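You operate a simulated robot arm through the tools that you are given. There is no shell and no other tool. Be economical: measure what you need, move in short steps, check, and stop when the job is done.

The job below is to be done with a simulated two-armed robot. You get a single attempt, and the scene is never put back.

JOB
Brush the lint off swatch 65 and put it in the top drawer.
Fine: brush it in the jig; brush back and drawer shut after.

The check looks at the end state, three seconds after you hand in, the way a careful person would. Anything else that was tipped, shoved, dropped, spilled or broken makes it a failure.

ROBOT AND FRAMES
Two 7-joint arms with two-finger parallel grippers on one trunk, on a base that drives. Base frame: it is fixed to the floor where the robot stands at the start and does not move with it; the origin is under the middle of the robot, x ahead of it, y to its left, z up. Units: mm, degrees, N and s.
The left shoulder is at the start at [70, 163, 1245], the right one opposite. With the tool pointing down near the work surface each hand reaches from about 380 to 880 mm from the robot's upright axis, wherever it stands, measured 20 degrees to its own side. Places, roughly: nest of the mounting jig [800, -200, 900]; top drawer of the cabinet [100, 1900, 700]; inside of the top drawer [200, 1900, 600]. Payload 3.43 kg a hand.
The TCP of each hand is the grasp point between the finger pads, 34 mm short of the fingertips. In the tool frame z runs along the fingers and y along their closing line. The gripper opens to 128 mm. The fingers are 24 mm wide and 12 mm thick; the gripper's body (48 by 130 mm) begins 96 mm behind the TCP.
Orientation is that of the tool frame in the base frame, as a unit quaternion [x, y, z, w]. With the fingers straight down and closing along the base's y, the tool's x points along the base's -x, its y along +y and its z along -z.

CONTROLS
- The arms move only by the tool play_rows. It takes "left_series", "right_series" or both (then of equal length, played together; a hand with none holds still); each is a list of rows, each an object of numbers (a shift or turn left out is 0, a gripper value left out holds the last): "x", "y", "z": the shift along the tool's x, y, z in mm; "wx", "wy", "wz": the turn, a rotation vector about the tool's x, y, z in degrees. In form: [{"x": .., "y": .., "z": .., "wx": .., "wy": .., "wz": ..}, ...]. A call has 1 to 12 rows; each row shifts and turns the commanded pose from where the row before left it, along the tool's axes as they then stand. "left_grip" and "right_grip" are, for a hand that has rows, the opening, from 0 (shut) to 1 (fully open), set as the call begins (left out, the last holds). A row lasts 0.2 s, in which the tool goes at most 50 mm and 8.6 degrees; a call with a longer step from one row to the next is refused whole, and so is a gripper value outside its range. Where a pose cannot be reached the arm comes as near as it can. A force on the tool above 50 N (or 10 N above the force at the start of the call, whichever is more), or a blocked arm, ends the call early, and 0.2 s more pass. The fingers move at their own pace (about 153 mm/s each) and stop on an object; they squeeze with about 34 N. The grip force told is the motor's: it shows also when the fingers shut on nothing. Time passes only in rows, and 0.2 s behind the last, so rows that do not move let the fingers close. It gives the time, the measured TCP pose, the force on the tool (base axes), the opening and the grip force at its end, in the units of the frame above (readings bear some noise).
- Cameras (640 x 400 px; columns grow to the right, rows downward): "scene" is now at [130.8, 9.8, 1471.7]; the picture's right is [0.02, -1.00, 0.00], its down [-0.68, -0.01, -0.73] and it looks along [0.73, 0.01, -0.68] (base axes); focal length 266 px, centre (320, 200). "left" rides on the left gripper at [76, 11, -160] in its tool frame; the picture's right is [-0.15, 0.99, 0.00], its down [-0.88, -0.13, -0.46] and it looks along [-0.45, -0.07, 0.89] (tool axes); focal length 234 px, centre (320, 200). "right" rides on the right gripper at [76, -11, -160] in its tool frame; the picture's right is [0.15, 0.99, 0.00], its down [-0.88, 0.13, -0.46] and it looks along [-0.45, 0.07, 0.89] (tool axes); focal length 234 px, centre (320, 200). There is no depth. A picture from a camera that has moved, and an enlarged one, comes with that camera's place and axes in the base frame and with its lens. The place of the scene camera against the robot may be out by one fixed shift of up to 18 mm in any direction.
- capture(camera): a new picture of that camera. No time passes.
- slide_trunk(by): slides the trunk up (or, below 0, down) by that many mm; the arms and the scene camera ride with it, the base frame stays. It gives what a move gives, with no picture.
- steer(legs): drives the robot by 1 to 6 legs, each [ahead, left, turn to the left] in mm, mm and degrees, along the robot's own axes; the way and the turn of a leg run together, so that a leg with both is an arc; at most 1500 mm and 180 degrees a leg. The arms and the cameras ride along, it lands a little off, and it stops where it bumps. It gives what a move gives.
- head_to(pan, tilt): turns the head with the scene camera to pan (to the left, within 86 degrees either way) and tilt (down, from -29 to 69), counted from straight ahead of the robot. It gives what a move gives.
- inspect(camera, box): a new picture of the part [left, top, right, bottom] of that camera's present view, enlarged. No time passes.
- finish_job(): hands the job in; it is judged then, once.

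Go step by step. Nothing tells you exact positions but the pictures and the camera data: compare them with the known pose of the tool, close in by small moves and look again before you grip or let go. The budget is 120 turns and 100 pictures, counting those below and the enlarged ones. Unless the task says otherwise, let go and move clear before handing in, and close with one line.

The tools are called as name(argument=value, ...) on one line, values as JSON. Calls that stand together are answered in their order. play_rows: Moves the arms, as the interface text tells. Its arguments: {"type":"object","properties":{"left_series":{"type":"array"},"left_grip":{"type":"number"},"right_series":{"type":"array"},"right_grip":{"type":"number"}},"required":[]} The other tools are called the same way: slide_trunk (by) slides the trunk up or down; steer (legs) drives the base; head_to (pan, tilt) turns the head that bears the scene camera; capture (camera) takes a picture; inspect (camera, box) takes an enlarged picture of a part of a camera's view; finish_job () hands the job in.

At the start:

```text
time: 0.0
left_position: [544.4, 253.5, 1204.1]
left_tool_rot: [-0.001, 1.0, 0.0, 0.0]
left_contact_force: [-0.7, 0.2, 0.4]
left_finger_gap: 128.1
left_finger_force: 0.1
right_position: [391.6, -203.5, 1213.5]
right_tool_rot: [0.001, 1.0, 0.001, 0.0]
right_contact_force: [0.2, 0.8, 0.0]
right_finger_gap: 127.7
right_finger_force: 0.0
trunk travel left (down, up): [-725.0, 215.0]
robot x, y, heading: [-1.0, 0.5, 0.1]
head pan, tilt: [1.1, 42.7]
```

scene: 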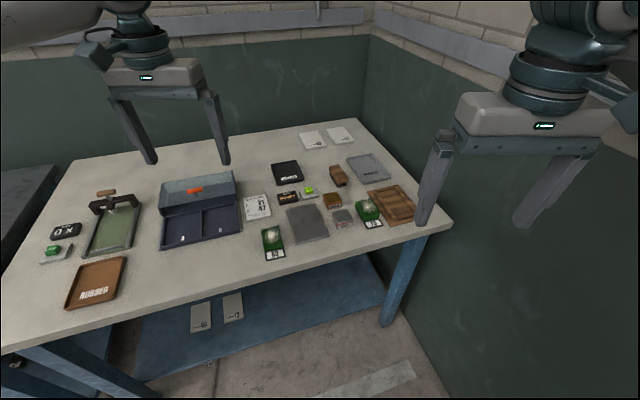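
right: 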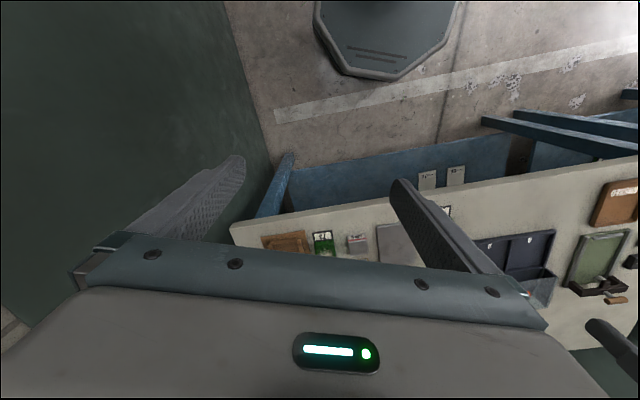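
left: 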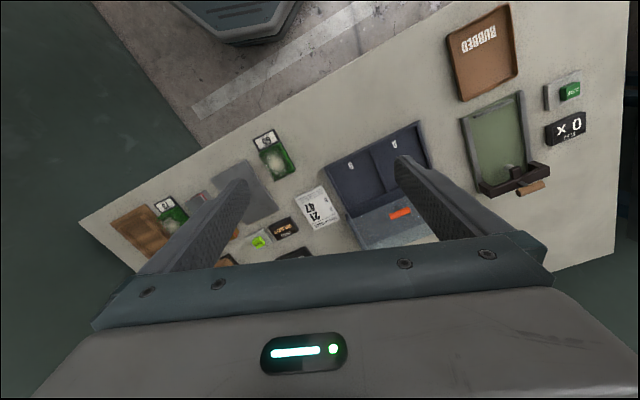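

The table holds many items: swatches with green pads, a jig, trays and a box. I'll enlarge parts of the scene to read the labels.

inspect(camera="scene", box=[240, 120, 430, 270])

inspect(camera="scene", box=[30, 160, 260, 320])

inspect(camera="left", box=[100, 100, 340, 270])

```text
2.67 times, centred on (335, 195) of scene
camera zoom: at [130.8, 9.8, 1471.7], right [0.02, -1.0, 0.0], down [-0.68, -0.01, -0.73], along [0.73, 0.01, -0.68], focal length 711 px, centre (280, 213)
```

zoom: 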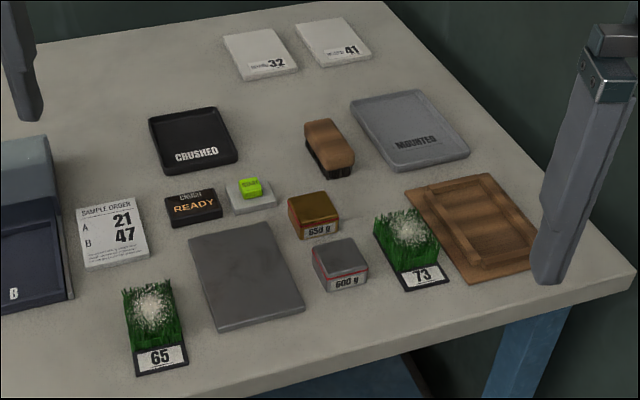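

```text
2.50 times, centred on (145, 240) of scene
camera zoom: at [130.8, 9.8, 1471.7], right [0.02, -1.0, 0.0], down [-0.68, -0.01, -0.73], along [0.73, 0.01, -0.68], focal length 666 px, centre (758, 100)
```

zoom: 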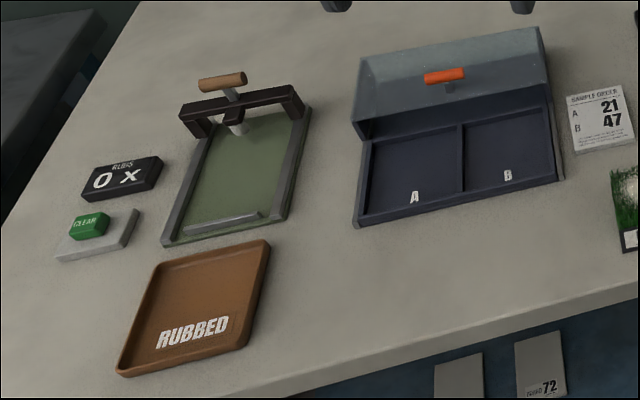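

```text
2.35 times, centred on (220, 185) of left
camera zoom: at [470.1, 265.6, 1363.9], right [0.14, 0.99, 0.0], down [0.88, -0.13, 0.46], along [0.45, -0.07, -0.89], focal length 551 px, centre (555, 235)
```

zoom: 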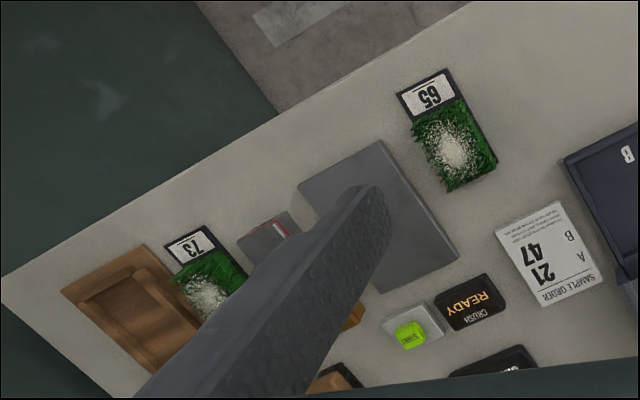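

Swatch 65 is near (607,152), the brush near (894,-46), and the wooden jig near (778,-224). Now I'll find the cabinet and look at the jig more closely.

inspect(camera="scene", box=[350, 150, 450, 245])

head_to(pan=80, tilt=20)

capture(camera="scene")

```text
4.21 times, centred on (400, 198) of scene
camera zoom: at [130.8, 9.8, 1471.7], right [0.02, -1.0, 0.0], down [-0.68, -0.01, -0.73], along [0.73, 0.01, -0.68], focal length 1122 px, centre (-17, 210)
```

zoom: 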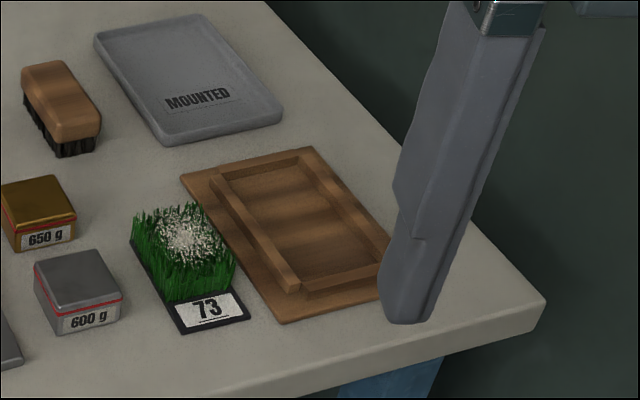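

```text
time: 1.5
left_position: [545.9, 253.4, 1203.4]
left_tool_rot: [-0.001, 1.0, 0.0, 0.0]
left_contact_force: [-0.1, 0.5, 0.3]
left_finger_gap: 128.1
left_finger_force: 0.0
right_position: [391.3, -203.2, 1214.2]
right_tool_rot: [0.0, 1.0, 0.0, -0.001]
right_contact_force: [-0.7, 0.1, -0.3]
right_finger_gap: 127.9
right_finger_force: 0.1
trunk travel left (down, up): [-725.0, 215.0]
robot x, y, heading: [2.0, -2.1, -0.3]
head pan, tilt: [80.0, 20.0]
```

```text
92 pictures are left
camera scene: at [64.0, 99.9, 1507.1], right [0.98, -0.17, 0.0], down [-0.06, -0.34, -0.94], along [0.16, 0.93, -0.34], focal length 266 px, centre (320, 200)
```

scene: 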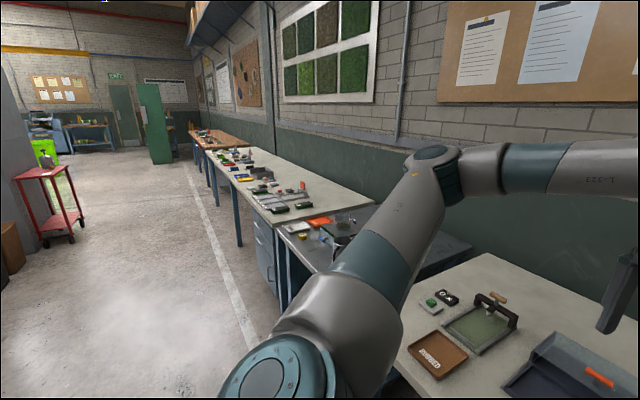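

I can see a cabinet beneath a bench further to the left. I'll zoom in on it.

inspect(camera="scene", box=[220, 170, 360, 310])

```text
2.86 times, centred on (290, 240) of scene
camera zoom: at [64.0, 99.9, 1507.1], right [0.98, -0.17, 0.0], down [-0.06, -0.34, -0.94], along [0.16, 0.93, -0.34], focal length 762 px, centre (406, 86)
```

zoom: 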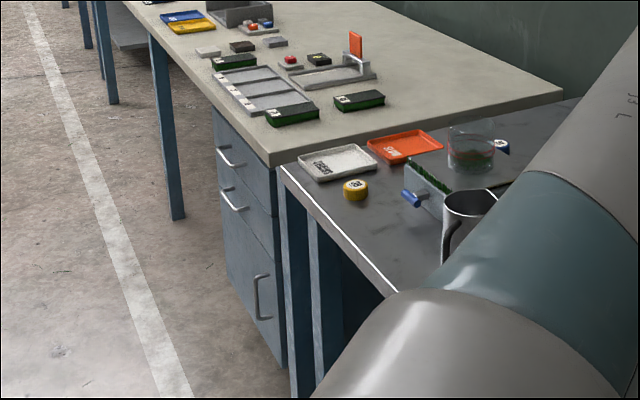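

The cabinet has a top drawer with a bar handle, facing the aisle. I'll square up to the table first: it is rotated about 19°, so I'll turn and shift nearer to swatch, brush and jig.

steer(legs=[[0, 0, 19.6], [0, -220, 0], [130, 0, 0]])

head_to(pan=0, tilt=55)

capture(camera="scene")

```text
time: 4.3
left_position: [482.7, 352.6, 1209.7]
left_tool_rot: [-0.34, 0.94, 0.036, -0.009]
left_contact_force: [-2.4, 2.0, 1.6]
left_finger_gap: 128.1
left_finger_force: 0.0
right_position: [645.0, -93.7, 1190.7]
right_tool_rot: [-0.347, 0.938, 0.026, -0.001]
right_contact_force: [-2.4, 2.8, 1.7]
right_finger_gap: 128.0
right_finger_force: 0.1
trunk travel left (down, up): [-725.0, 215.0]
robot x, y, heading: [170.9, -118.8, 39.6]
head pan, tilt: [80.0, 20.0]
stopped in leg 2: the robot was blocked; the commanded pose is now the measured one
```

```text
time: 5.9
left_position: [498.1, 331.8, 1200.3]
left_tool_rot: [-0.302, 0.953, 0.023, -0.011]
left_contact_force: [-0.5, 0.8, -0.9]
left_finger_gap: 128.0
left_finger_force: 0.0
right_position: [625.0, -118.9, 1191.8]
right_tool_rot: [-0.322, 0.947, 0.016, -0.008]
right_contact_force: [1.2, -1.6, 0.2]
right_finger_gap: 128.4
right_finger_force: 0.0
trunk travel left (down, up): [-725.0, 215.0]
robot x, y, heading: [151.5, -148.3, 35.1]
head pan, tilt: [0.0, 55.0]
```

```text
90 pictures are left
camera scene: at [254.9, -40.1, 1453.0], right [0.58, -0.82, 0.01], down [-0.67, -0.48, -0.56], along [0.47, 0.31, -0.83], focal length 266 px, centre (320, 200)
```

scene: 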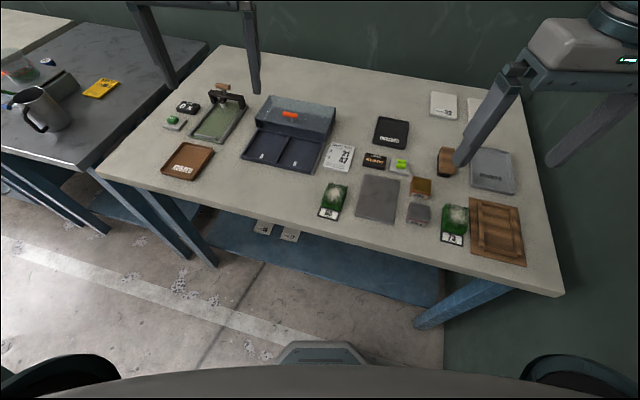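

The robot bumped, most likely the right elbow against the right-hand wall. I'll move left away from the wall and then straighten to face the table.

steer(legs=[[0, 100, 0], [0, 0, -15.5]])

capture(camera="scene")

```text
time: 7.9
left_position: [544.2, 326.9, 1204.0]
left_tool_rot: [-0.185, 0.982, 0.021, -0.002]
left_contact_force: [0.5, -0.8, 1.6]
left_finger_gap: 128.2
left_finger_force: 0.0
right_position: [557.6, -143.3, 1196.9]
right_tool_rot: [-0.2, 0.98, 0.013, -0.002]
right_contact_force: [-0.6, 1.0, -1.2]
right_finger_gap: 127.8
right_finger_force: 0.1
trunk travel left (down, up): [-725.0, 215.0]
robot x, y, heading: [109.7, -57.7, 21.1]
head pan, tilt: [0.0, 55.0]
```

```text
89 pictures are left
camera scene: at [211.5, 25.5, 1453.9], right [0.36, -0.93, 0.02], down [-0.76, -0.31, -0.57], along [0.54, 0.19, -0.82], focal length 266 px, centre (320, 200)
```

scene: 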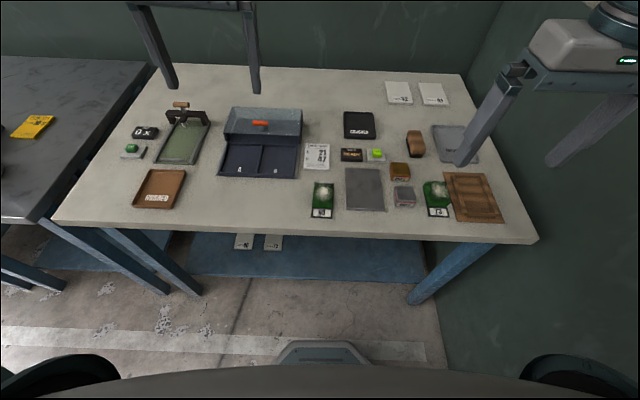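

Now I'm facing the table with clearance. I'll zoom in on the swatch, brush and jig area to measure sizes.

inspect(camera="scene", box=[300, 110, 460, 230])

inspect(camera="scene", box=[390, 110, 520, 230])

```text
3.33 times, centred on (380, 170) of scene
camera zoom: at [211.5, 25.5, 1453.9], right [0.36, -0.93, 0.02], down [-0.76, -0.31, -0.57], along [0.54, 0.19, -0.82], focal length 888 px, centre (120, 300)
```

zoom: 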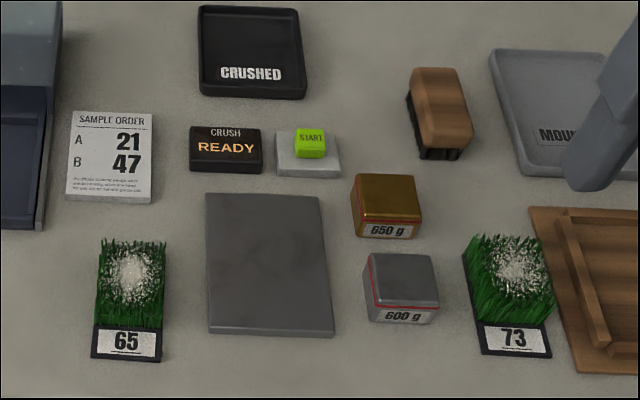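

```text
3.33 times, centred on (455, 170) of scene
camera zoom: at [211.5, 25.5, 1453.9], right [0.36, -0.93, 0.02], down [-0.76, -0.31, -0.57], along [0.54, 0.19, -0.82], focal length 888 px, centre (-130, 300)
```

zoom: 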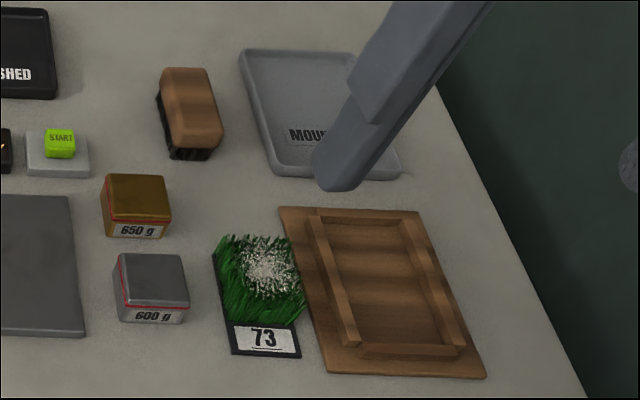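

Swatch 65 is about 54×100 mm near (598,155), and the jig nest is somewhat larger. I'll move the left hand aside and bring the right hand above swatch 65 for a close look.

play_rows(right_series=[{"x": -15.3, "y": 25.9, "z": 14, "wx": 0.15, "wz": 0.35}, {"x": -15.3, "y": 25.9, "z": 14, "wx": 0.15, "wz": 0.35}, {"x": -15.3, "y": 25.9, "z": 14, "wx": 0.15, "wz": 0.35}, {"x": -15.3, "y": 25.9, "z": 14, "wx": 0.15, "wz": 0.35}, {"x": -15.3, "y": 25.9, "z": 14, "wx": 0.15, "wz": 0.35}, {"x": -15.3, "y": 25.9, "z": 14, "wx": 0.15, "wz": 0.35}, {"x": -15.3, "y": 25.9, "z": 14, "wx": 0.15, "wz": 0.35}, {"x": -15.3, "y": 25.9, "z": 14, "wx": 0.15, "wz": 0.35}, {"x": -15.3, "y": 25.9, "z": 14, "wx": 0.15, "wz": 0.35}, {"x": -15.3, "y": 25.9, "z": 14, "wx": 0.15, "wz": 0.35}], left_series=[{"y": 25}, {"y": 25}, {"y": 25}, {"y": 25}, {"y": 25}, {"y": 25}, {"y": 25}, {"y": 25}, {}, {}])

capture(camera="right")

capture(camera="scene")

```text
time: 10.1
left_position: [481.1, 489.8, 1222.7]
left_tool_rot: [-0.184, 0.982, 0.033, -0.005]
left_contact_force: [0.4, -0.2, 0.4]
left_finger_gap: 128.2
left_finger_force: 0.0
right_position: [613.2, 135.2, 1061.1]
right_tool_rot: [-0.171, 0.985, 0.011, -0.001]
right_contact_force: [0.3, -0.2, 0.2]
right_finger_gap: 127.8
right_finger_force: 0.1
trunk travel left (down, up): [-725.0, 215.0]
robot x, y, heading: [111.8, -56.6, 21.1]
head pan, tilt: [0.0, 55.0]
```

```text
86 pictures are left
camera right: at [547.7, 96.7, 1220.5], right [-0.47, 0.88, 0.02], down [0.79, 0.41, 0.46], along [0.4, 0.23, -0.89], focal length 234 px, centre (320, 200)
```

right: 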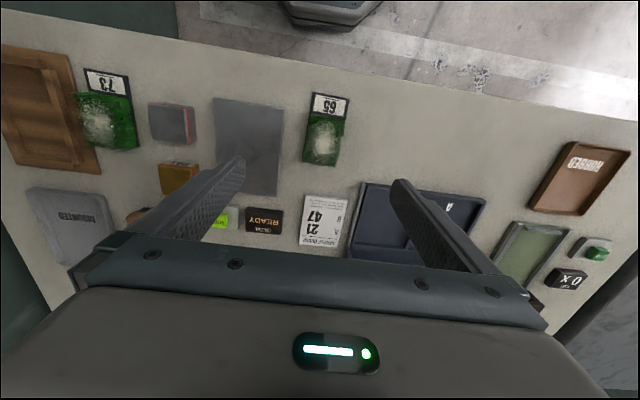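

```text
85 pictures are left
camera scene: at [223.4, -3.1, 1454.9], right [0.36, -0.93, 0.0], down [-0.76, -0.3, -0.57], along [0.53, 0.21, -0.82], focal length 266 px, centre (320, 200)
```

scene: 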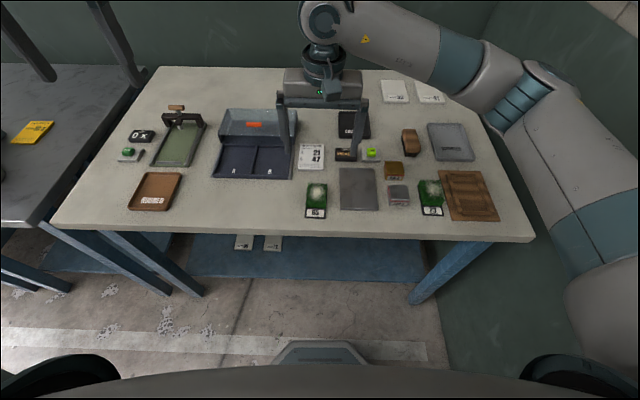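

The wrist view places swatch 65's centre near (602,139) at yaw about 19°, and my TCP is at (613,135). I'll correct that and come down partway.

play_rows(right_series=[{"x": 3, "y": 2.5, "z": 25, "wx": 0.4}, {"x": 3, "y": 2.5, "z": 25, "wx": 0.4}, {"x": 3, "y": 2.3, "z": 25, "wx": 0.4}, {"z": 25}, {}])

capture(camera="right")

inspect(camera="right", box=[230, 60, 410, 210])

```text
time: 11.3
left_position: [481.6, 489.2, 1222.3]
left_tool_rot: [-0.184, 0.982, 0.033, -0.004]
left_contact_force: [-0.6, 0.3, -0.5]
left_finger_gap: 128.1
left_finger_force: 0.1
right_position: [602.9, 139.6, 962.8]
right_tool_rot: [-0.17, 0.985, 0.002, 0.002]
right_contact_force: [-0.8, -0.7, 0.2]
right_finger_gap: 127.8
right_finger_force: 0.1
trunk travel left (down, up): [-725.0, 215.0]
robot x, y, heading: [110.9, -54.8, 21.2]
head pan, tilt: [0.0, 55.0]
```

```text
84 pictures are left
camera right: at [534.9, 103.3, 1122.3], right [-0.47, 0.88, 0.0], down [0.79, 0.42, 0.46], along [0.4, 0.22, -0.89], focal length 234 px, centre (320, 200)
```

right: 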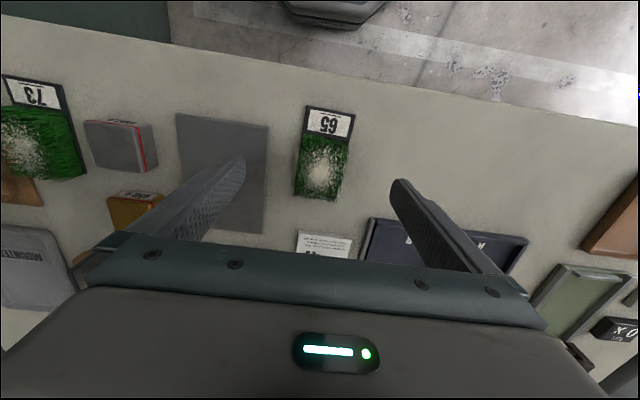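

```text
2.67 times, centred on (320, 135) of right
camera zoom: at [534.9, 103.3, 1122.3], right [-0.47, 0.88, 0.0], down [0.79, 0.42, 0.46], along [0.4, 0.22, -0.89], focal length 624 px, centre (320, 373)
```

zoom: 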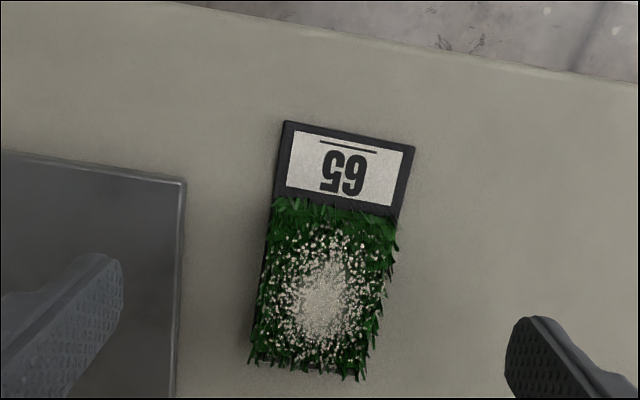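

The swatch measures about 52×102 mm, centred at (603,144) with yaw 17.3°. A metal plate lies about 32 mm to its right, so I'll narrow the fingers to 75 mm before going down.

play_rows(right_grip=0.586, right_series=[{"y": 2, "wz": 1.2}, {"y": 2, "wz": 1.1}, {"z": 20}, {"z": 20}, {"z": 15}, {"z": 10}, {}])

capture(camera="right")

inspect(camera="scene", box=[270, 150, 370, 230])

```text
time: 12.9
left_position: [480.8, 488.9, 1222.3]
left_tool_rot: [-0.184, 0.982, 0.033, -0.005]
left_contact_force: [0.5, -0.1, 0.4]
left_finger_gap: 128.1
left_finger_force: 0.0
right_position: [601.7, 144.1, 898.4]
right_tool_rot: [-0.151, 0.989, 0.002, 0.001]
right_contact_force: [0.0, -0.2, -0.5]
right_finger_gap: 75.0
right_finger_force: 0.0
trunk travel left (down, up): [-725.0, 215.0]
robot x, y, heading: [108.7, -58.0, 20.9]
head pan, tilt: [0.0, 55.0]
```

```text
82 pictures are left
camera right: at [532.3, 109.8, 1056.8], right [-0.43, 0.9, 0.0], down [0.8, 0.38, 0.46], along [0.41, 0.2, -0.89], focal length 234 px, centre (320, 200)
```

right: 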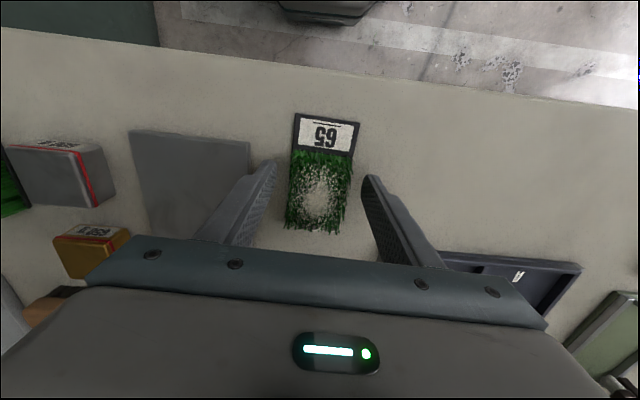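

```text
5.00 times, centred on (320, 190) of scene
camera zoom: at [222.8, -4.5, 1455.1], right [0.36, -0.93, 0.0], down [-0.76, -0.3, -0.57], along [0.54, 0.21, -0.82], focal length 1333 px, centre (320, 250)
```

zoom: 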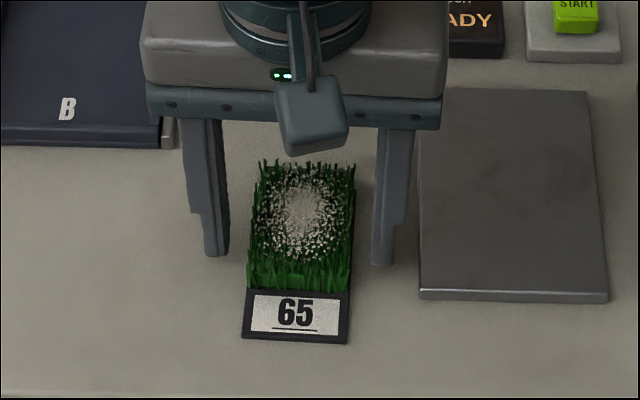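

The alignment looks symmetric. I'll lower to just above the table and close on the base plate.

play_rows(right_series=[{"z": 6}, {"z": 5}, {}])

play_rows(right_grip=0.3, right_series=[{}, {}, {}])

inspect(camera="right", box=[230, 80, 410, 250])

```text
time: 13.7
left_position: [480.5, 487.6, 1222.0]
left_tool_rot: [-0.185, 0.982, 0.032, -0.005]
left_contact_force: [0.4, -0.1, -0.7]
left_finger_gap: 127.7
left_finger_force: 0.1
right_position: [601.8, 143.3, 885.7]
right_tool_rot: [-0.151, 0.989, 0.002, 0.0]
right_contact_force: [-0.1, 0.4, 0.1]
right_finger_gap: 75.3
right_finger_force: 0.0
trunk travel left (down, up): [-725.0, 215.0]
robot x, y, heading: [109.1, -58.8, 20.9]
head pan, tilt: [0.0, 55.0]
```

```text
time: 14.5
left_position: [481.1, 487.6, 1222.2]
left_tool_rot: [-0.184, 0.982, 0.033, -0.004]
left_contact_force: [-0.2, -0.8, 0.4]
left_finger_gap: 127.8
left_finger_force: 0.1
right_position: [600.8, 143.3, 886.9]
right_tool_rot: [-0.151, 0.989, 0.002, 0.0]
right_contact_force: [-0.6, 0.2, -0.2]
right_finger_gap: 53.7
right_finger_force: 34.2
trunk travel left (down, up): [-725.0, 215.0]
robot x, y, heading: [106.0, -54.8, 20.9]
head pan, tilt: [0.0, 55.0]
```

```text
2.35 times, centred on (320, 165) of right
camera zoom: at [532.3, 110.0, 1045.7], right [-0.43, 0.9, 0.0], down [0.8, 0.38, 0.46], along [0.41, 0.2, -0.89], focal length 551 px, centre (320, 282)
```

zoom: 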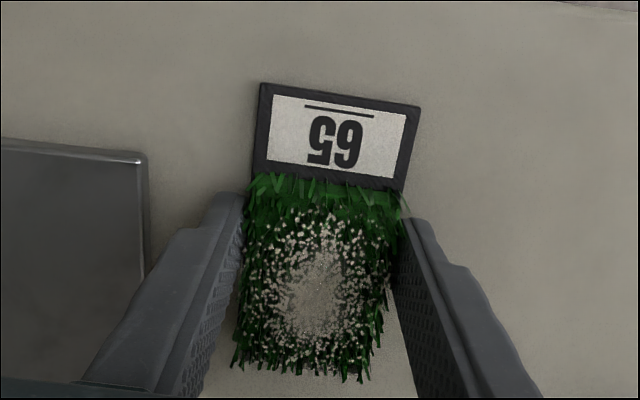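

I have it gripped with the fingers 53.7 mm apart. I'll lift it and carry it to above the jig at about (770,-239).

play_rows(right_series=[{"z": -10}, {"z": -30}, {"z": -40}, {"z": -40}, {"z": -30}, {}])

play_rows(right_series=[{"x": -2, "y": -25}, {"x": -5, "y": -40}, {"x": -5, "y": -40}, {"x": -5, "y": -40}, {"x": -5, "y": -40}, {"x": -5, "y": -40}, {"x": -5, "y": -40}, {"x": -5, "y": -40}, {"x": -5, "y": -40}, {"x": -3, "y": -25}, {}])

capture(camera="right")

capture(camera="scene")

```text
time: 15.9
left_position: [481.4, 488.0, 1223.1]
left_tool_rot: [-0.185, 0.982, 0.033, -0.005]
left_contact_force: [0.5, 1.1, -0.2]
left_finger_gap: 127.7
left_finger_force: 0.1
right_position: [601.2, 142.9, 1036.3]
right_tool_rot: [-0.15, 0.989, 0.002, 0.0]
right_contact_force: [0.0, -0.2, -0.5]
right_finger_gap: 53.9
right_finger_force: 34.1
trunk travel left (down, up): [-725.0, 215.0]
robot x, y, heading: [109.9, -54.9, 21.2]
head pan, tilt: [0.0, 55.0]
```

```text
time: 18.3
left_position: [464.5, 535.2, 1209.0]
left_tool_rot: [-0.207, 0.978, 0.022, -0.006]
left_contact_force: [1.3, -0.4, 0.3]
left_finger_gap: 127.9
left_finger_force: 0.0
right_position: [768.3, -133.4, 1037.1]
right_tool_rot: [-0.18, 0.984, -0.007, -0.001]
right_contact_force: [-1.0, 0.6, -0.3]
right_finger_gap: 53.8
right_finger_force: 34.1
trunk travel left (down, up): [-725.0, 215.0]
robot x, y, heading: [125.4, -44.9, 23.9]
head pan, tilt: [0.0, 55.0]
```

```text
79 pictures are left
camera right: at [701.7, -168.3, 1197.1], right [-0.49, 0.87, -0.01], down [0.78, 0.44, 0.45], along [0.4, 0.21, -0.89], focal length 234 px, centre (320, 200)
```

right: 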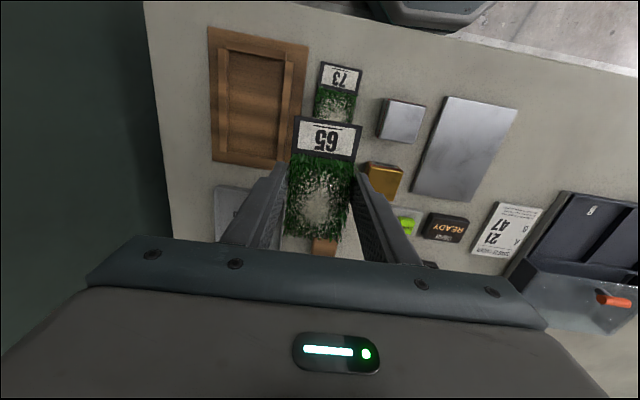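

```text
78 pictures are left
camera scene: at [229.8, 36.5, 1453.3], right [0.4, -0.91, 0.02], down [-0.75, -0.34, -0.57], along [0.53, 0.21, -0.82], focal length 266 px, centre (320, 200)
```

scene: 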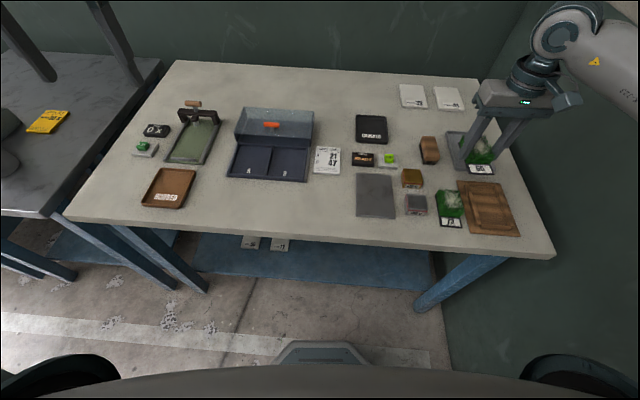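

The right elbow pressed on the wall and nudged the robot. I'll draw the hand back, then stand further left with a heading turned right, so the elbow has room.

play_rows(right_series=[{"y": 20, "z": -20}, {"y": 30, "z": -20}, {"y": 30, "z": -20}, {"y": 30}, {}])

steer(legs=[[0, 150, 0], [0, 0, -38]])

head_to(pan=-10, tilt=50)

capture(camera="scene")

```text
time: 19.5
left_position: [479.6, 488.9, 1223.3]
left_tool_rot: [-0.185, 0.982, 0.033, -0.003]
left_contact_force: [0.4, -0.2, 0.2]
left_finger_gap: 128.4
left_finger_force: 0.1
right_position: [719.4, -91.8, 1096.3]
right_tool_rot: [-0.15, 0.989, 0.003, 0.002]
right_contact_force: [-0.9, 0.3, 0.9]
right_finger_gap: 53.9
right_finger_force: 34.1
trunk travel left (down, up): [-725.0, 215.0]
robot x, y, heading: [112.1, -56.9, 21.1]
head pan, tilt: [0.0, 55.0]
```

```text
time: 22.7
left_position: [685.1, 283.2, 1222.6]
left_tool_rot: [0.148, 0.988, 0.033, 0.006]
left_contact_force: [0.6, -0.6, -0.2]
left_finger_gap: 127.8
left_finger_force: 0.1
right_position: [513.3, -321.4, 1095.4]
right_tool_rot: [0.182, 0.983, 0.002, 0.002]
right_contact_force: [0.2, 0.3, 0.6]
right_finger_gap: 53.8
right_finger_force: 33.8
trunk travel left (down, up): [-725.0, 215.0]
robot x, y, heading: [56.9, 82.1, -17.3]
head pan, tilt: [0.0, 55.0]
```

```text
time: 23.4
left_position: [684.9, 282.8, 1222.9]
left_tool_rot: [0.149, 0.988, 0.032, 0.006]
left_contact_force: [-0.2, -0.2, -0.1]
left_finger_gap: 128.1
left_finger_force: 0.0
right_position: [513.9, -320.1, 1096.5]
right_tool_rot: [0.182, 0.983, 0.001, 0.002]
right_contact_force: [0.0, 1.4, -0.1]
right_finger_gap: 53.7
right_finger_force: 33.9
trunk travel left (down, up): [-725.0, 215.0]
robot x, y, heading: [59.4, 84.8, -17.1]
head pan, tilt: [-10.0, 50.0]
```

```text
77 pictures are left
camera scene: at [170.8, 42.2, 1461.5], right [-0.46, -0.89, 0.0], down [-0.68, 0.35, -0.64], along [0.57, -0.29, -0.77], focal length 266 px, centre (320, 200)
```

scene: 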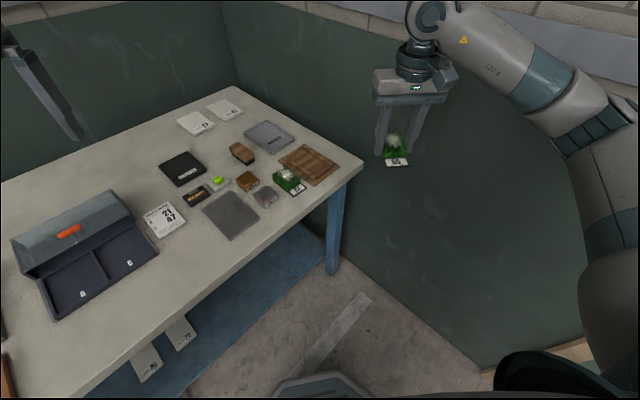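

Now there's clearance on the right. I'll turn the hand to the table's yaw and move it over the jig.

play_rows(right_series=[{"wz": -7.7}, {"wz": -7.7}, {"wz": -7.7}, {"wz": -7.7}, {"wz": -7.6}, {"x": -30}, {"x": -38}, {"x": -38}, {"x": -38}, {"x": -38}, {"x": -30}, {}])

capture(camera="right")

capture(camera="scene")

```text
time: 26.0
left_position: [684.4, 281.8, 1223.3]
left_tool_rot: [0.149, 0.988, 0.032, 0.006]
left_contact_force: [0.2, 0.1, -0.6]
left_finger_gap: 127.8
left_finger_force: 0.0
right_position: [714.7, -257.1, 1097.4]
right_tool_rot: [-0.151, 0.989, 0.001, 0.003]
right_contact_force: [-0.6, -1.5, 0.4]
right_finger_gap: 53.7
right_finger_force: 34.3
trunk travel left (down, up): [-725.0, 215.0]
robot x, y, heading: [58.5, 88.9, -17.3]
head pan, tilt: [-10.0, 50.0]
```

```text
76 pictures are left
camera right: at [646.3, -290.8, 1256.2], right [-0.44, 0.9, 0.0], down [0.8, 0.39, 0.46], along [0.41, 0.2, -0.89], focal length 234 px, centre (320, 200)
```

right: 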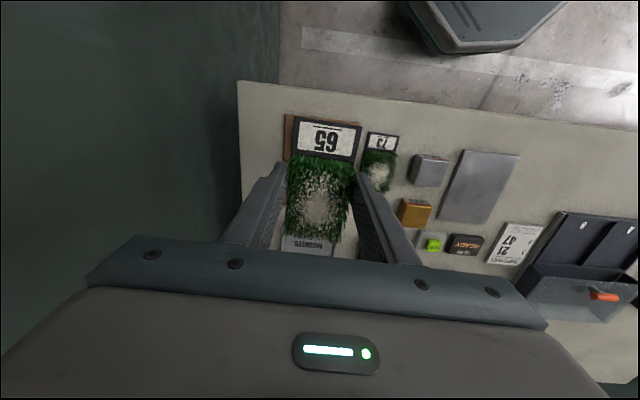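

```text
75 pictures are left
camera scene: at [170.4, 41.7, 1461.6], right [-0.46, -0.89, 0.0], down [-0.68, 0.35, -0.64], along [0.57, -0.29, -0.77], focal length 266 px, centre (320, 200)
```

scene: 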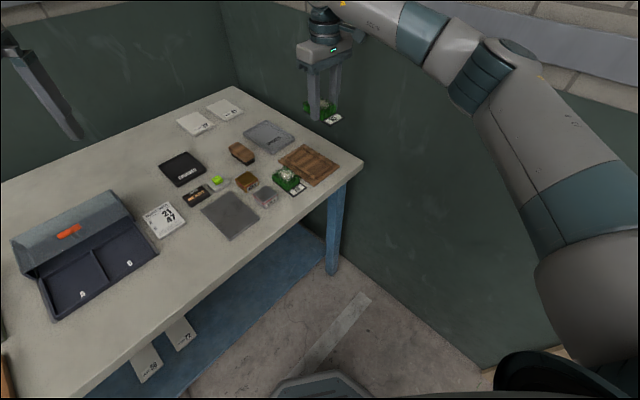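

The held swatch hides the nest. I'll shift the hand left to get a clear zoomed measurement of the jig.

play_rows(right_series=[{"y": 40, "z": 25}, {"y": 40, "z": 25}, {"y": 30}, {}])

inspect(camera="right", box=[140, 80, 320, 220])

inspect(camera="scene", box=[270, 130, 350, 200])

```text
time: 27.0
left_position: [685.0, 283.7, 1222.2]
left_tool_rot: [0.148, 0.988, 0.032, 0.006]
left_contact_force: [-0.5, 0.5, -0.9]
left_finger_gap: 127.9
left_finger_force: 0.0
right_position: [682.2, -152.5, 1047.5]
right_tool_rot: [-0.151, 0.988, 0.001, 0.002]
right_contact_force: [0.3, 1.2, -0.4]
right_finger_gap: 53.9
right_finger_force: 33.4
trunk travel left (down, up): [-725.0, 215.0]
robot x, y, heading: [57.7, 83.7, -17.1]
head pan, tilt: [-10.0, 50.0]
```

```text
2.86 times, centred on (230, 150) of right
camera zoom: at [613.1, -185.8, 1206.9], right [-0.44, 0.9, 0.0], down [0.8, 0.39, 0.46], along [0.41, 0.2, -0.89], focal length 669 px, centre (577, 343)
```

zoom: 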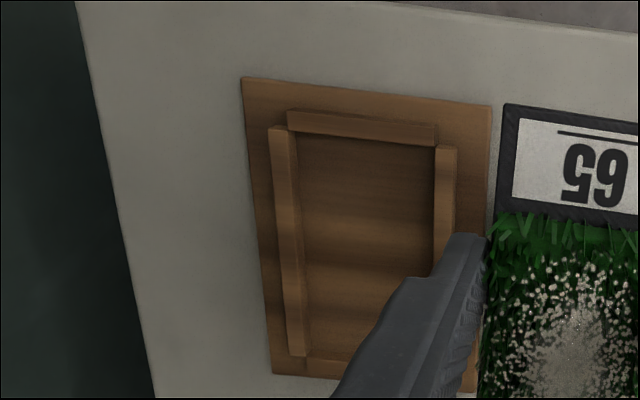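

```text
5.71 times, centred on (310, 165) of scene
camera zoom: at [171.0, 42.0, 1461.5], right [-0.46, -0.89, 0.0], down [-0.68, 0.35, -0.64], along [0.57, -0.29, -0.77], focal length 1523 px, centre (377, 400)
```

zoom: 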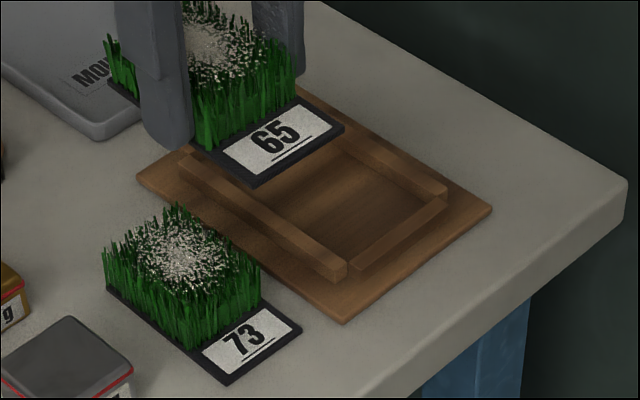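

The nest is about 70×126 mm inside, centred near (776,-233) at yaw about 19°. That's too tight for fingers beside the swatch, so I'll set it down from just above the rails. Moving above the nest.

play_rows(right_series=[{"x": -16, "y": -26, "wz": -0.8}, {"x": -16, "y": -26, "wz": -0.8}, {"x": -16, "y": -26}, {"x": -17, "y": -27}, {"z": 40}, {"z": 37}, {}])

capture(camera="right")

inspect(camera="scene", box=[260, 110, 360, 200])

```text
time: 28.6
left_position: [683.5, 282.5, 1223.1]
left_tool_rot: [0.148, 0.988, 0.031, 0.007]
left_contact_force: [0.1, 0.0, -0.5]
left_finger_gap: 128.2
left_finger_force: 0.1
right_position: [761.4, -217.4, 969.2]
right_tool_rot: [-0.164, 0.986, 0.001, 0.003]
right_contact_force: [0.0, -0.2, -0.4]
right_finger_gap: 53.5
right_finger_force: 33.7
right hand out of reach, approached as far as the arm can: row 4
trunk travel left (down, up): [-725.0, 215.0]
robot x, y, heading: [56.2, 85.5, -17.5]
head pan, tilt: [-10.0, 50.0]
```

```text
72 pictures are left
camera right: at [693.3, -252.6, 1128.4], right [-0.46, 0.89, 0.0], down [0.79, 0.41, 0.46], along [0.41, 0.21, -0.89], focal length 234 px, centre (320, 200)
```

right: 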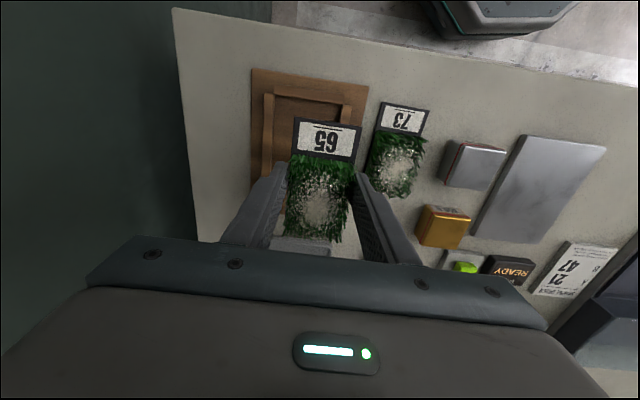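

```text
4.44 times, centred on (310, 155) of scene
camera zoom: at [170.2, 42.7, 1461.6], right [-0.46, -0.89, 0.0], down [-0.68, 0.35, -0.64], along [0.57, -0.29, -0.77], focal length 1184 px, centre (364, 400)
```

zoom: 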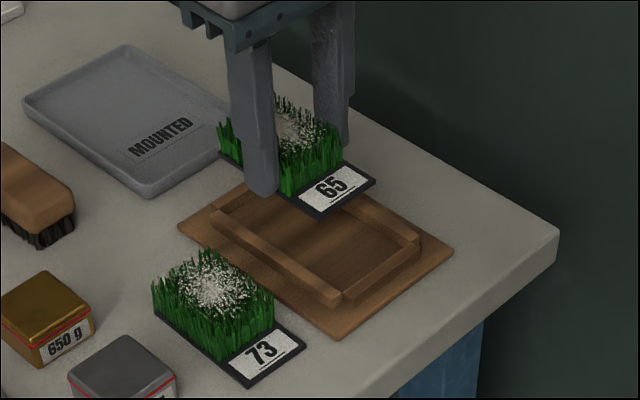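

The arm is at its reach limit, so I'll drive ahead 80 mm towards the jig.

steer(legs=[[80, 0, 0]])

```text
time: 29.7
left_position: [759.5, 260.1, 1223.2]
left_tool_rot: [0.148, 0.988, 0.032, 0.008]
left_contact_force: [0.0, 0.2, -0.2]
left_finger_gap: 128.1
left_finger_force: 0.1
right_position: [837.6, -240.4, 969.2]
right_tool_rot: [-0.165, 0.986, 0.001, 0.003]
right_contact_force: [0.2, 0.8, 0.3]
right_finger_gap: 53.8
right_finger_force: 34.1
trunk travel left (down, up): [-725.0, 215.0]
robot x, y, heading: [134.3, 62.5, -17.1]
head pan, tilt: [-10.0, 50.0]
```

play_rows(right_series=[{"x": 28, "y": 13}, {"x": 28, "y": 13.5}, {"z": 25}, {}])

inspect(camera="right", box=[200, 60, 400, 240])

inspect(camera="scene", box=[220, 110, 340, 210])

```text
time: 30.7
left_position: [759.0, 259.5, 1223.0]
left_tool_rot: [0.147, 0.989, 0.032, 0.007]
left_contact_force: [0.4, -0.5, 0.3]
left_finger_gap: 128.1
left_finger_force: 0.0
right_position: [774.7, -235.2, 944.1]
right_tool_rot: [-0.165, 0.986, 0.001, 0.003]
right_contact_force: [-0.2, -0.1, -0.4]
right_finger_gap: 53.8
right_finger_force: 34.7
trunk travel left (down, up): [-725.0, 215.0]
robot x, y, heading: [133.9, 61.9, -17.2]
head pan, tilt: [-10.0, 50.0]
```

```text
2.22 times, centred on (300, 150) of right
camera zoom: at [706.7, -269.2, 1104.1], right [-0.46, 0.89, 0.0], down [0.79, 0.41, 0.46], along [0.41, 0.21, -0.89], focal length 520 px, centre (364, 311)
```

zoom: 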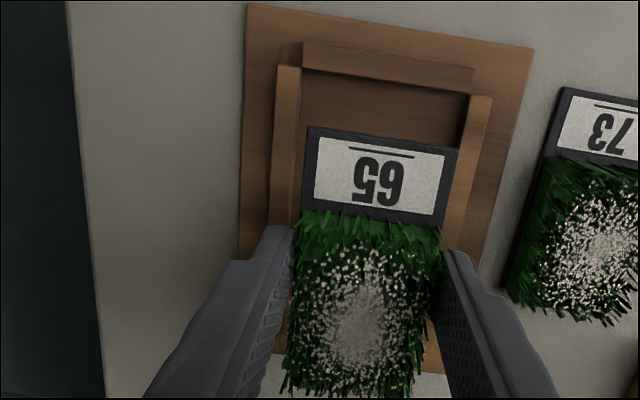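

```text
4.00 times, centred on (280, 160) of scene
camera zoom: at [244.7, 19.4, 1461.7], right [-0.46, -0.89, 0.0], down [-0.68, 0.35, -0.64], along [0.57, -0.29, -0.77], focal length 1066 px, centre (480, 360)
```

zoom: 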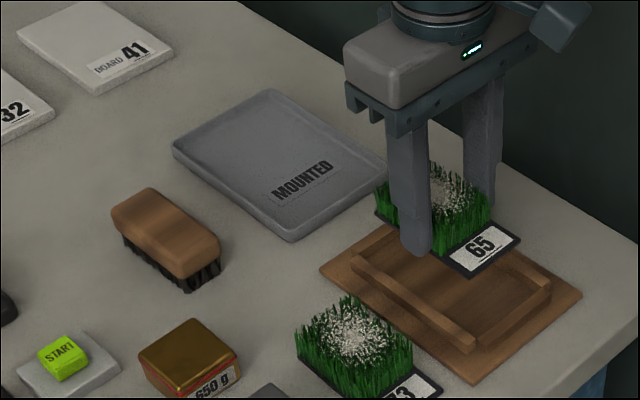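

Laterally the swatch is centred on the nest to within about 1 mm, with 15 mm of gap at the front. I'll lower it close to the rails.

play_rows(right_series=[{"x": 2, "z": 15}, {"z": 12}, {"z": 8}, {}])

inspect(camera="scene", box=[290, 140, 370, 210])

inspect(camera="right", box=[200, 60, 400, 240])

```text
time: 31.7
left_position: [759.9, 259.1, 1222.1]
left_tool_rot: [0.148, 0.988, 0.033, 0.007]
left_contact_force: [-0.8, -0.3, 0.5]
left_finger_gap: 128.0
left_finger_force: 0.1
right_position: [774.8, -234.3, 908.8]
right_tool_rot: [-0.165, 0.986, 0.001, 0.002]
right_contact_force: [-0.3, -0.3, -0.4]
right_finger_gap: 54.0
right_finger_force: 33.8
trunk travel left (down, up): [-725.0, 215.0]
robot x, y, heading: [135.4, 59.1, -17.0]
head pan, tilt: [-10.0, 50.0]
```

```text
5.71 times, centred on (330, 175) of scene
camera zoom: at [246.1, 19.2, 1461.6], right [-0.46, -0.89, 0.0], down [-0.68, 0.35, -0.64], along [0.57, -0.29, -0.77], focal length 1523 px, centre (263, 343)
```

zoom: 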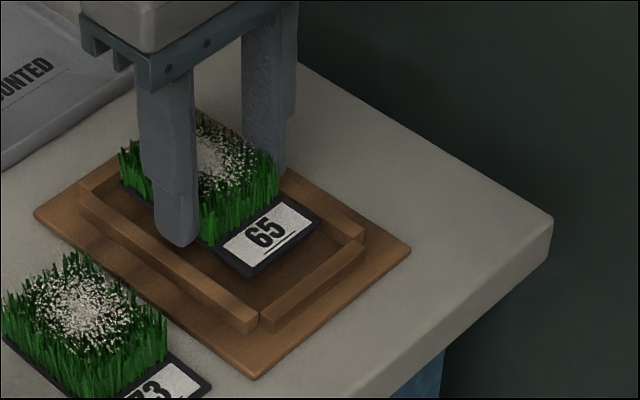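

```text
2.22 times, centred on (300, 150) of right
camera zoom: at [705.7, -269.5, 1068.1], right [-0.46, 0.89, 0.0], down [0.79, 0.41, 0.46], along [0.41, 0.21, -0.89], focal length 520 px, centre (364, 311)
```

zoom: 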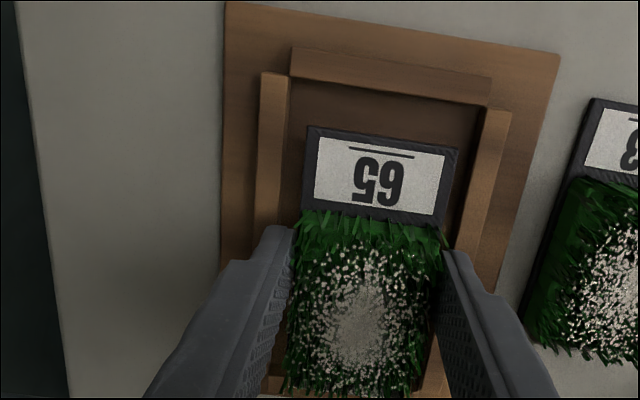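

It's well centred. I'll inch down until the fingertips nearly touch the rails.

play_rows(right_series=[{"z": 2}, {"z": 2}, {}])

play_rows(right_series=[{"z": 2}, {}])

inspect(camera="scene", box=[290, 140, 370, 210])

```text
time: 32.5
left_position: [760.7, 259.9, 1222.6]
left_tool_rot: [0.148, 0.988, 0.032, 0.008]
left_contact_force: [-0.2, -0.3, -0.2]
left_finger_gap: 128.0
left_finger_force: 0.0
right_position: [773.6, -233.2, 905.1]
right_tool_rot: [-0.165, 0.986, 0.001, 0.002]
right_contact_force: [0.2, 0.1, -0.2]
right_finger_gap: 54.0
right_finger_force: 33.5
trunk travel left (down, up): [-725.0, 215.0]
robot x, y, heading: [131.5, 58.8, -17.1]
head pan, tilt: [-10.0, 50.0]
```

```text
time: 33.1
left_position: [761.2, 258.7, 1222.9]
left_tool_rot: [0.147, 0.989, 0.032, 0.008]
left_contact_force: [0.1, 0.4, -0.1]
left_finger_gap: 127.9
left_finger_force: 0.1
right_position: [773.9, -232.7, 903.3]
right_tool_rot: [-0.165, 0.986, 0.002, 0.002]
right_contact_force: [-0.9, 0.1, 0.2]
right_finger_gap: 53.6
right_finger_force: 33.7
trunk travel left (down, up): [-725.0, 215.0]
robot x, y, heading: [131.2, 62.7, -17.0]
head pan, tilt: [-10.0, 50.0]
```

```text
5.71 times, centred on (330, 175) of scene
camera zoom: at [246.2, 19.2, 1461.6], right [-0.46, -0.89, 0.0], down [-0.68, 0.35, -0.64], along [0.57, -0.29, -0.77], focal length 1523 px, centre (263, 343)
```

zoom: 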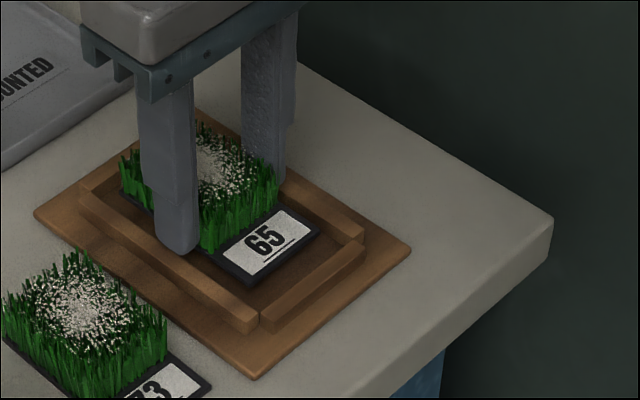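

play_rows(right_series=[{"z": 1.5}, {}])

play_rows(right_series=[{"z": 1.5}, {}])

play_rows(right_series=[{"z": 1.5}, {}])

```text
time: 33.7
left_position: [759.7, 260.0, 1224.4]
left_tool_rot: [0.148, 0.988, 0.032, 0.007]
left_contact_force: [0.5, 0.0, 0.6]
left_finger_gap: 128.0
left_finger_force: 0.1
right_position: [774.2, -234.2, 901.2]
right_tool_rot: [-0.166, 0.986, 0.001, 0.002]
right_contact_force: [-1.6, -0.4, -0.4]
right_finger_gap: 53.8
right_finger_force: 33.9
trunk travel left (down, up): [-725.0, 215.0]
robot x, y, heading: [132.8, 62.8, -17.0]
head pan, tilt: [-10.0, 50.0]
```

```text
time: 34.3
left_position: [759.8, 259.5, 1223.4]
left_tool_rot: [0.148, 0.988, 0.033, 0.008]
left_contact_force: [-0.3, -0.6, -0.3]
left_finger_gap: 127.8
left_finger_force: 0.2
right_position: [774.0, -234.2, 900.8]
right_tool_rot: [-0.165, 0.986, 0.001, 0.003]
right_contact_force: [0.9, -0.9, 5.4]
right_finger_gap: 53.7
right_finger_force: 34.2
trunk travel left (down, up): [-725.0, 215.0]
robot x, y, heading: [128.5, 61.6, -17.1]
head pan, tilt: [-10.0, 50.0]
```

```text
time: 34.9
left_position: [759.5, 260.4, 1224.1]
left_tool_rot: [0.147, 0.989, 0.032, 0.008]
left_contact_force: [-0.7, -0.7, 0.5]
left_finger_gap: 128.1
left_finger_force: 0.1
right_position: [772.7, -232.9, 900.9]
right_tool_rot: [-0.166, 0.986, 0.0, 0.004]
right_contact_force: [3.4, -3.4, 18.0]
right_finger_gap: 53.7
right_finger_force: 33.9
trunk travel left (down, up): [-725.0, 215.0]
robot x, y, heading: [133.2, 61.9, -17.2]
head pan, tilt: [-10.0, 50.0]
```

Contact came at z≈901, with the fingertips on the rails at about z=867. I'll back up 2.5 mm and open the fingers.

play_rows(right_series=[{"z": -4}, {}])

play_rows(right_grip=0.53, right_series=[{}, {}])

inspect(camera="right", box=[200, 60, 400, 240])

inspect(camera="scene", box=[290, 140, 370, 210])

```text
time: 35.5
left_position: [759.8, 260.4, 1222.7]
left_tool_rot: [0.147, 0.989, 0.032, 0.008]
left_contact_force: [0.0, 0.5, 0.1]
left_finger_gap: 128.2
left_finger_force: 0.1
right_position: [771.8, -233.3, 901.5]
right_tool_rot: [-0.166, 0.986, 0.001, 0.001]
right_contact_force: [-0.3, -1.1, -0.8]
right_finger_gap: 53.6
right_finger_force: 34.2
trunk travel left (down, up): [-725.0, 215.0]
robot x, y, heading: [132.1, 61.8, -17.2]
head pan, tilt: [-10.0, 50.0]
```

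```text
time: 36.1
left_position: [758.7, 259.5, 1223.1]
left_tool_rot: [0.148, 0.988, 0.033, 0.008]
left_contact_force: [-0.5, 0.7, -0.4]
left_finger_gap: 128.1
left_finger_force: 0.0
right_position: [772.8, -233.8, 903.9]
right_tool_rot: [-0.165, 0.986, 0.002, 0.002]
right_contact_force: [-0.2, -0.3, 0.3]
right_finger_gap: 67.7
right_finger_force: 0.1
trunk travel left (down, up): [-725.0, 215.0]
robot x, y, heading: [136.7, 60.8, -17.0]
head pan, tilt: [-10.0, 50.0]
```

```text
2.22 times, centred on (300, 150) of right
camera zoom: at [705.4, -269.1, 1062.0], right [-0.46, 0.89, 0.0], down [0.79, 0.41, 0.46], along [0.41, 0.21, -0.89], focal length 520 px, centre (364, 311)
```

zoom: 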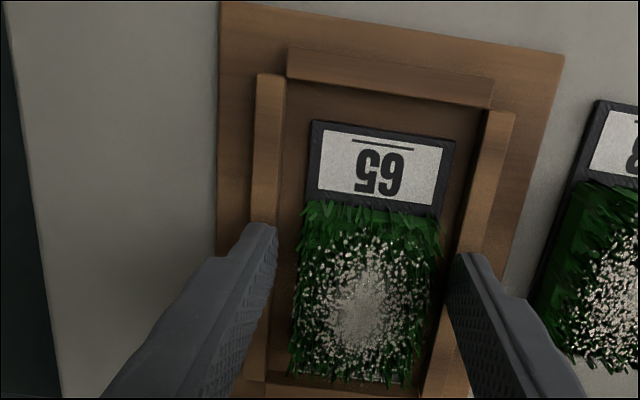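

```text
5.71 times, centred on (330, 175) of scene
camera zoom: at [246.0, 19.2, 1461.6], right [-0.46, -0.89, 0.0], down [-0.68, 0.35, -0.64], along [0.57, -0.29, -0.77], focal length 1523 px, centre (263, 343)
```

zoom: 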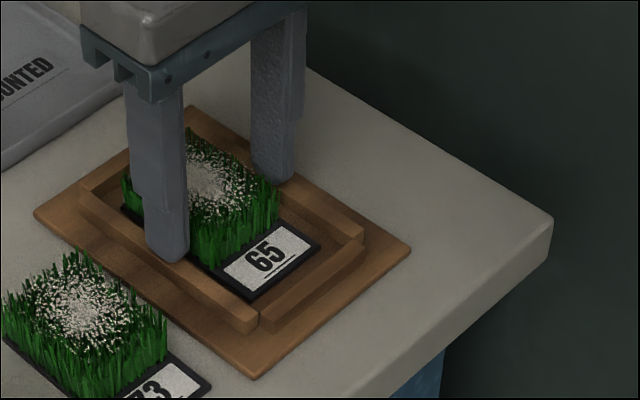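

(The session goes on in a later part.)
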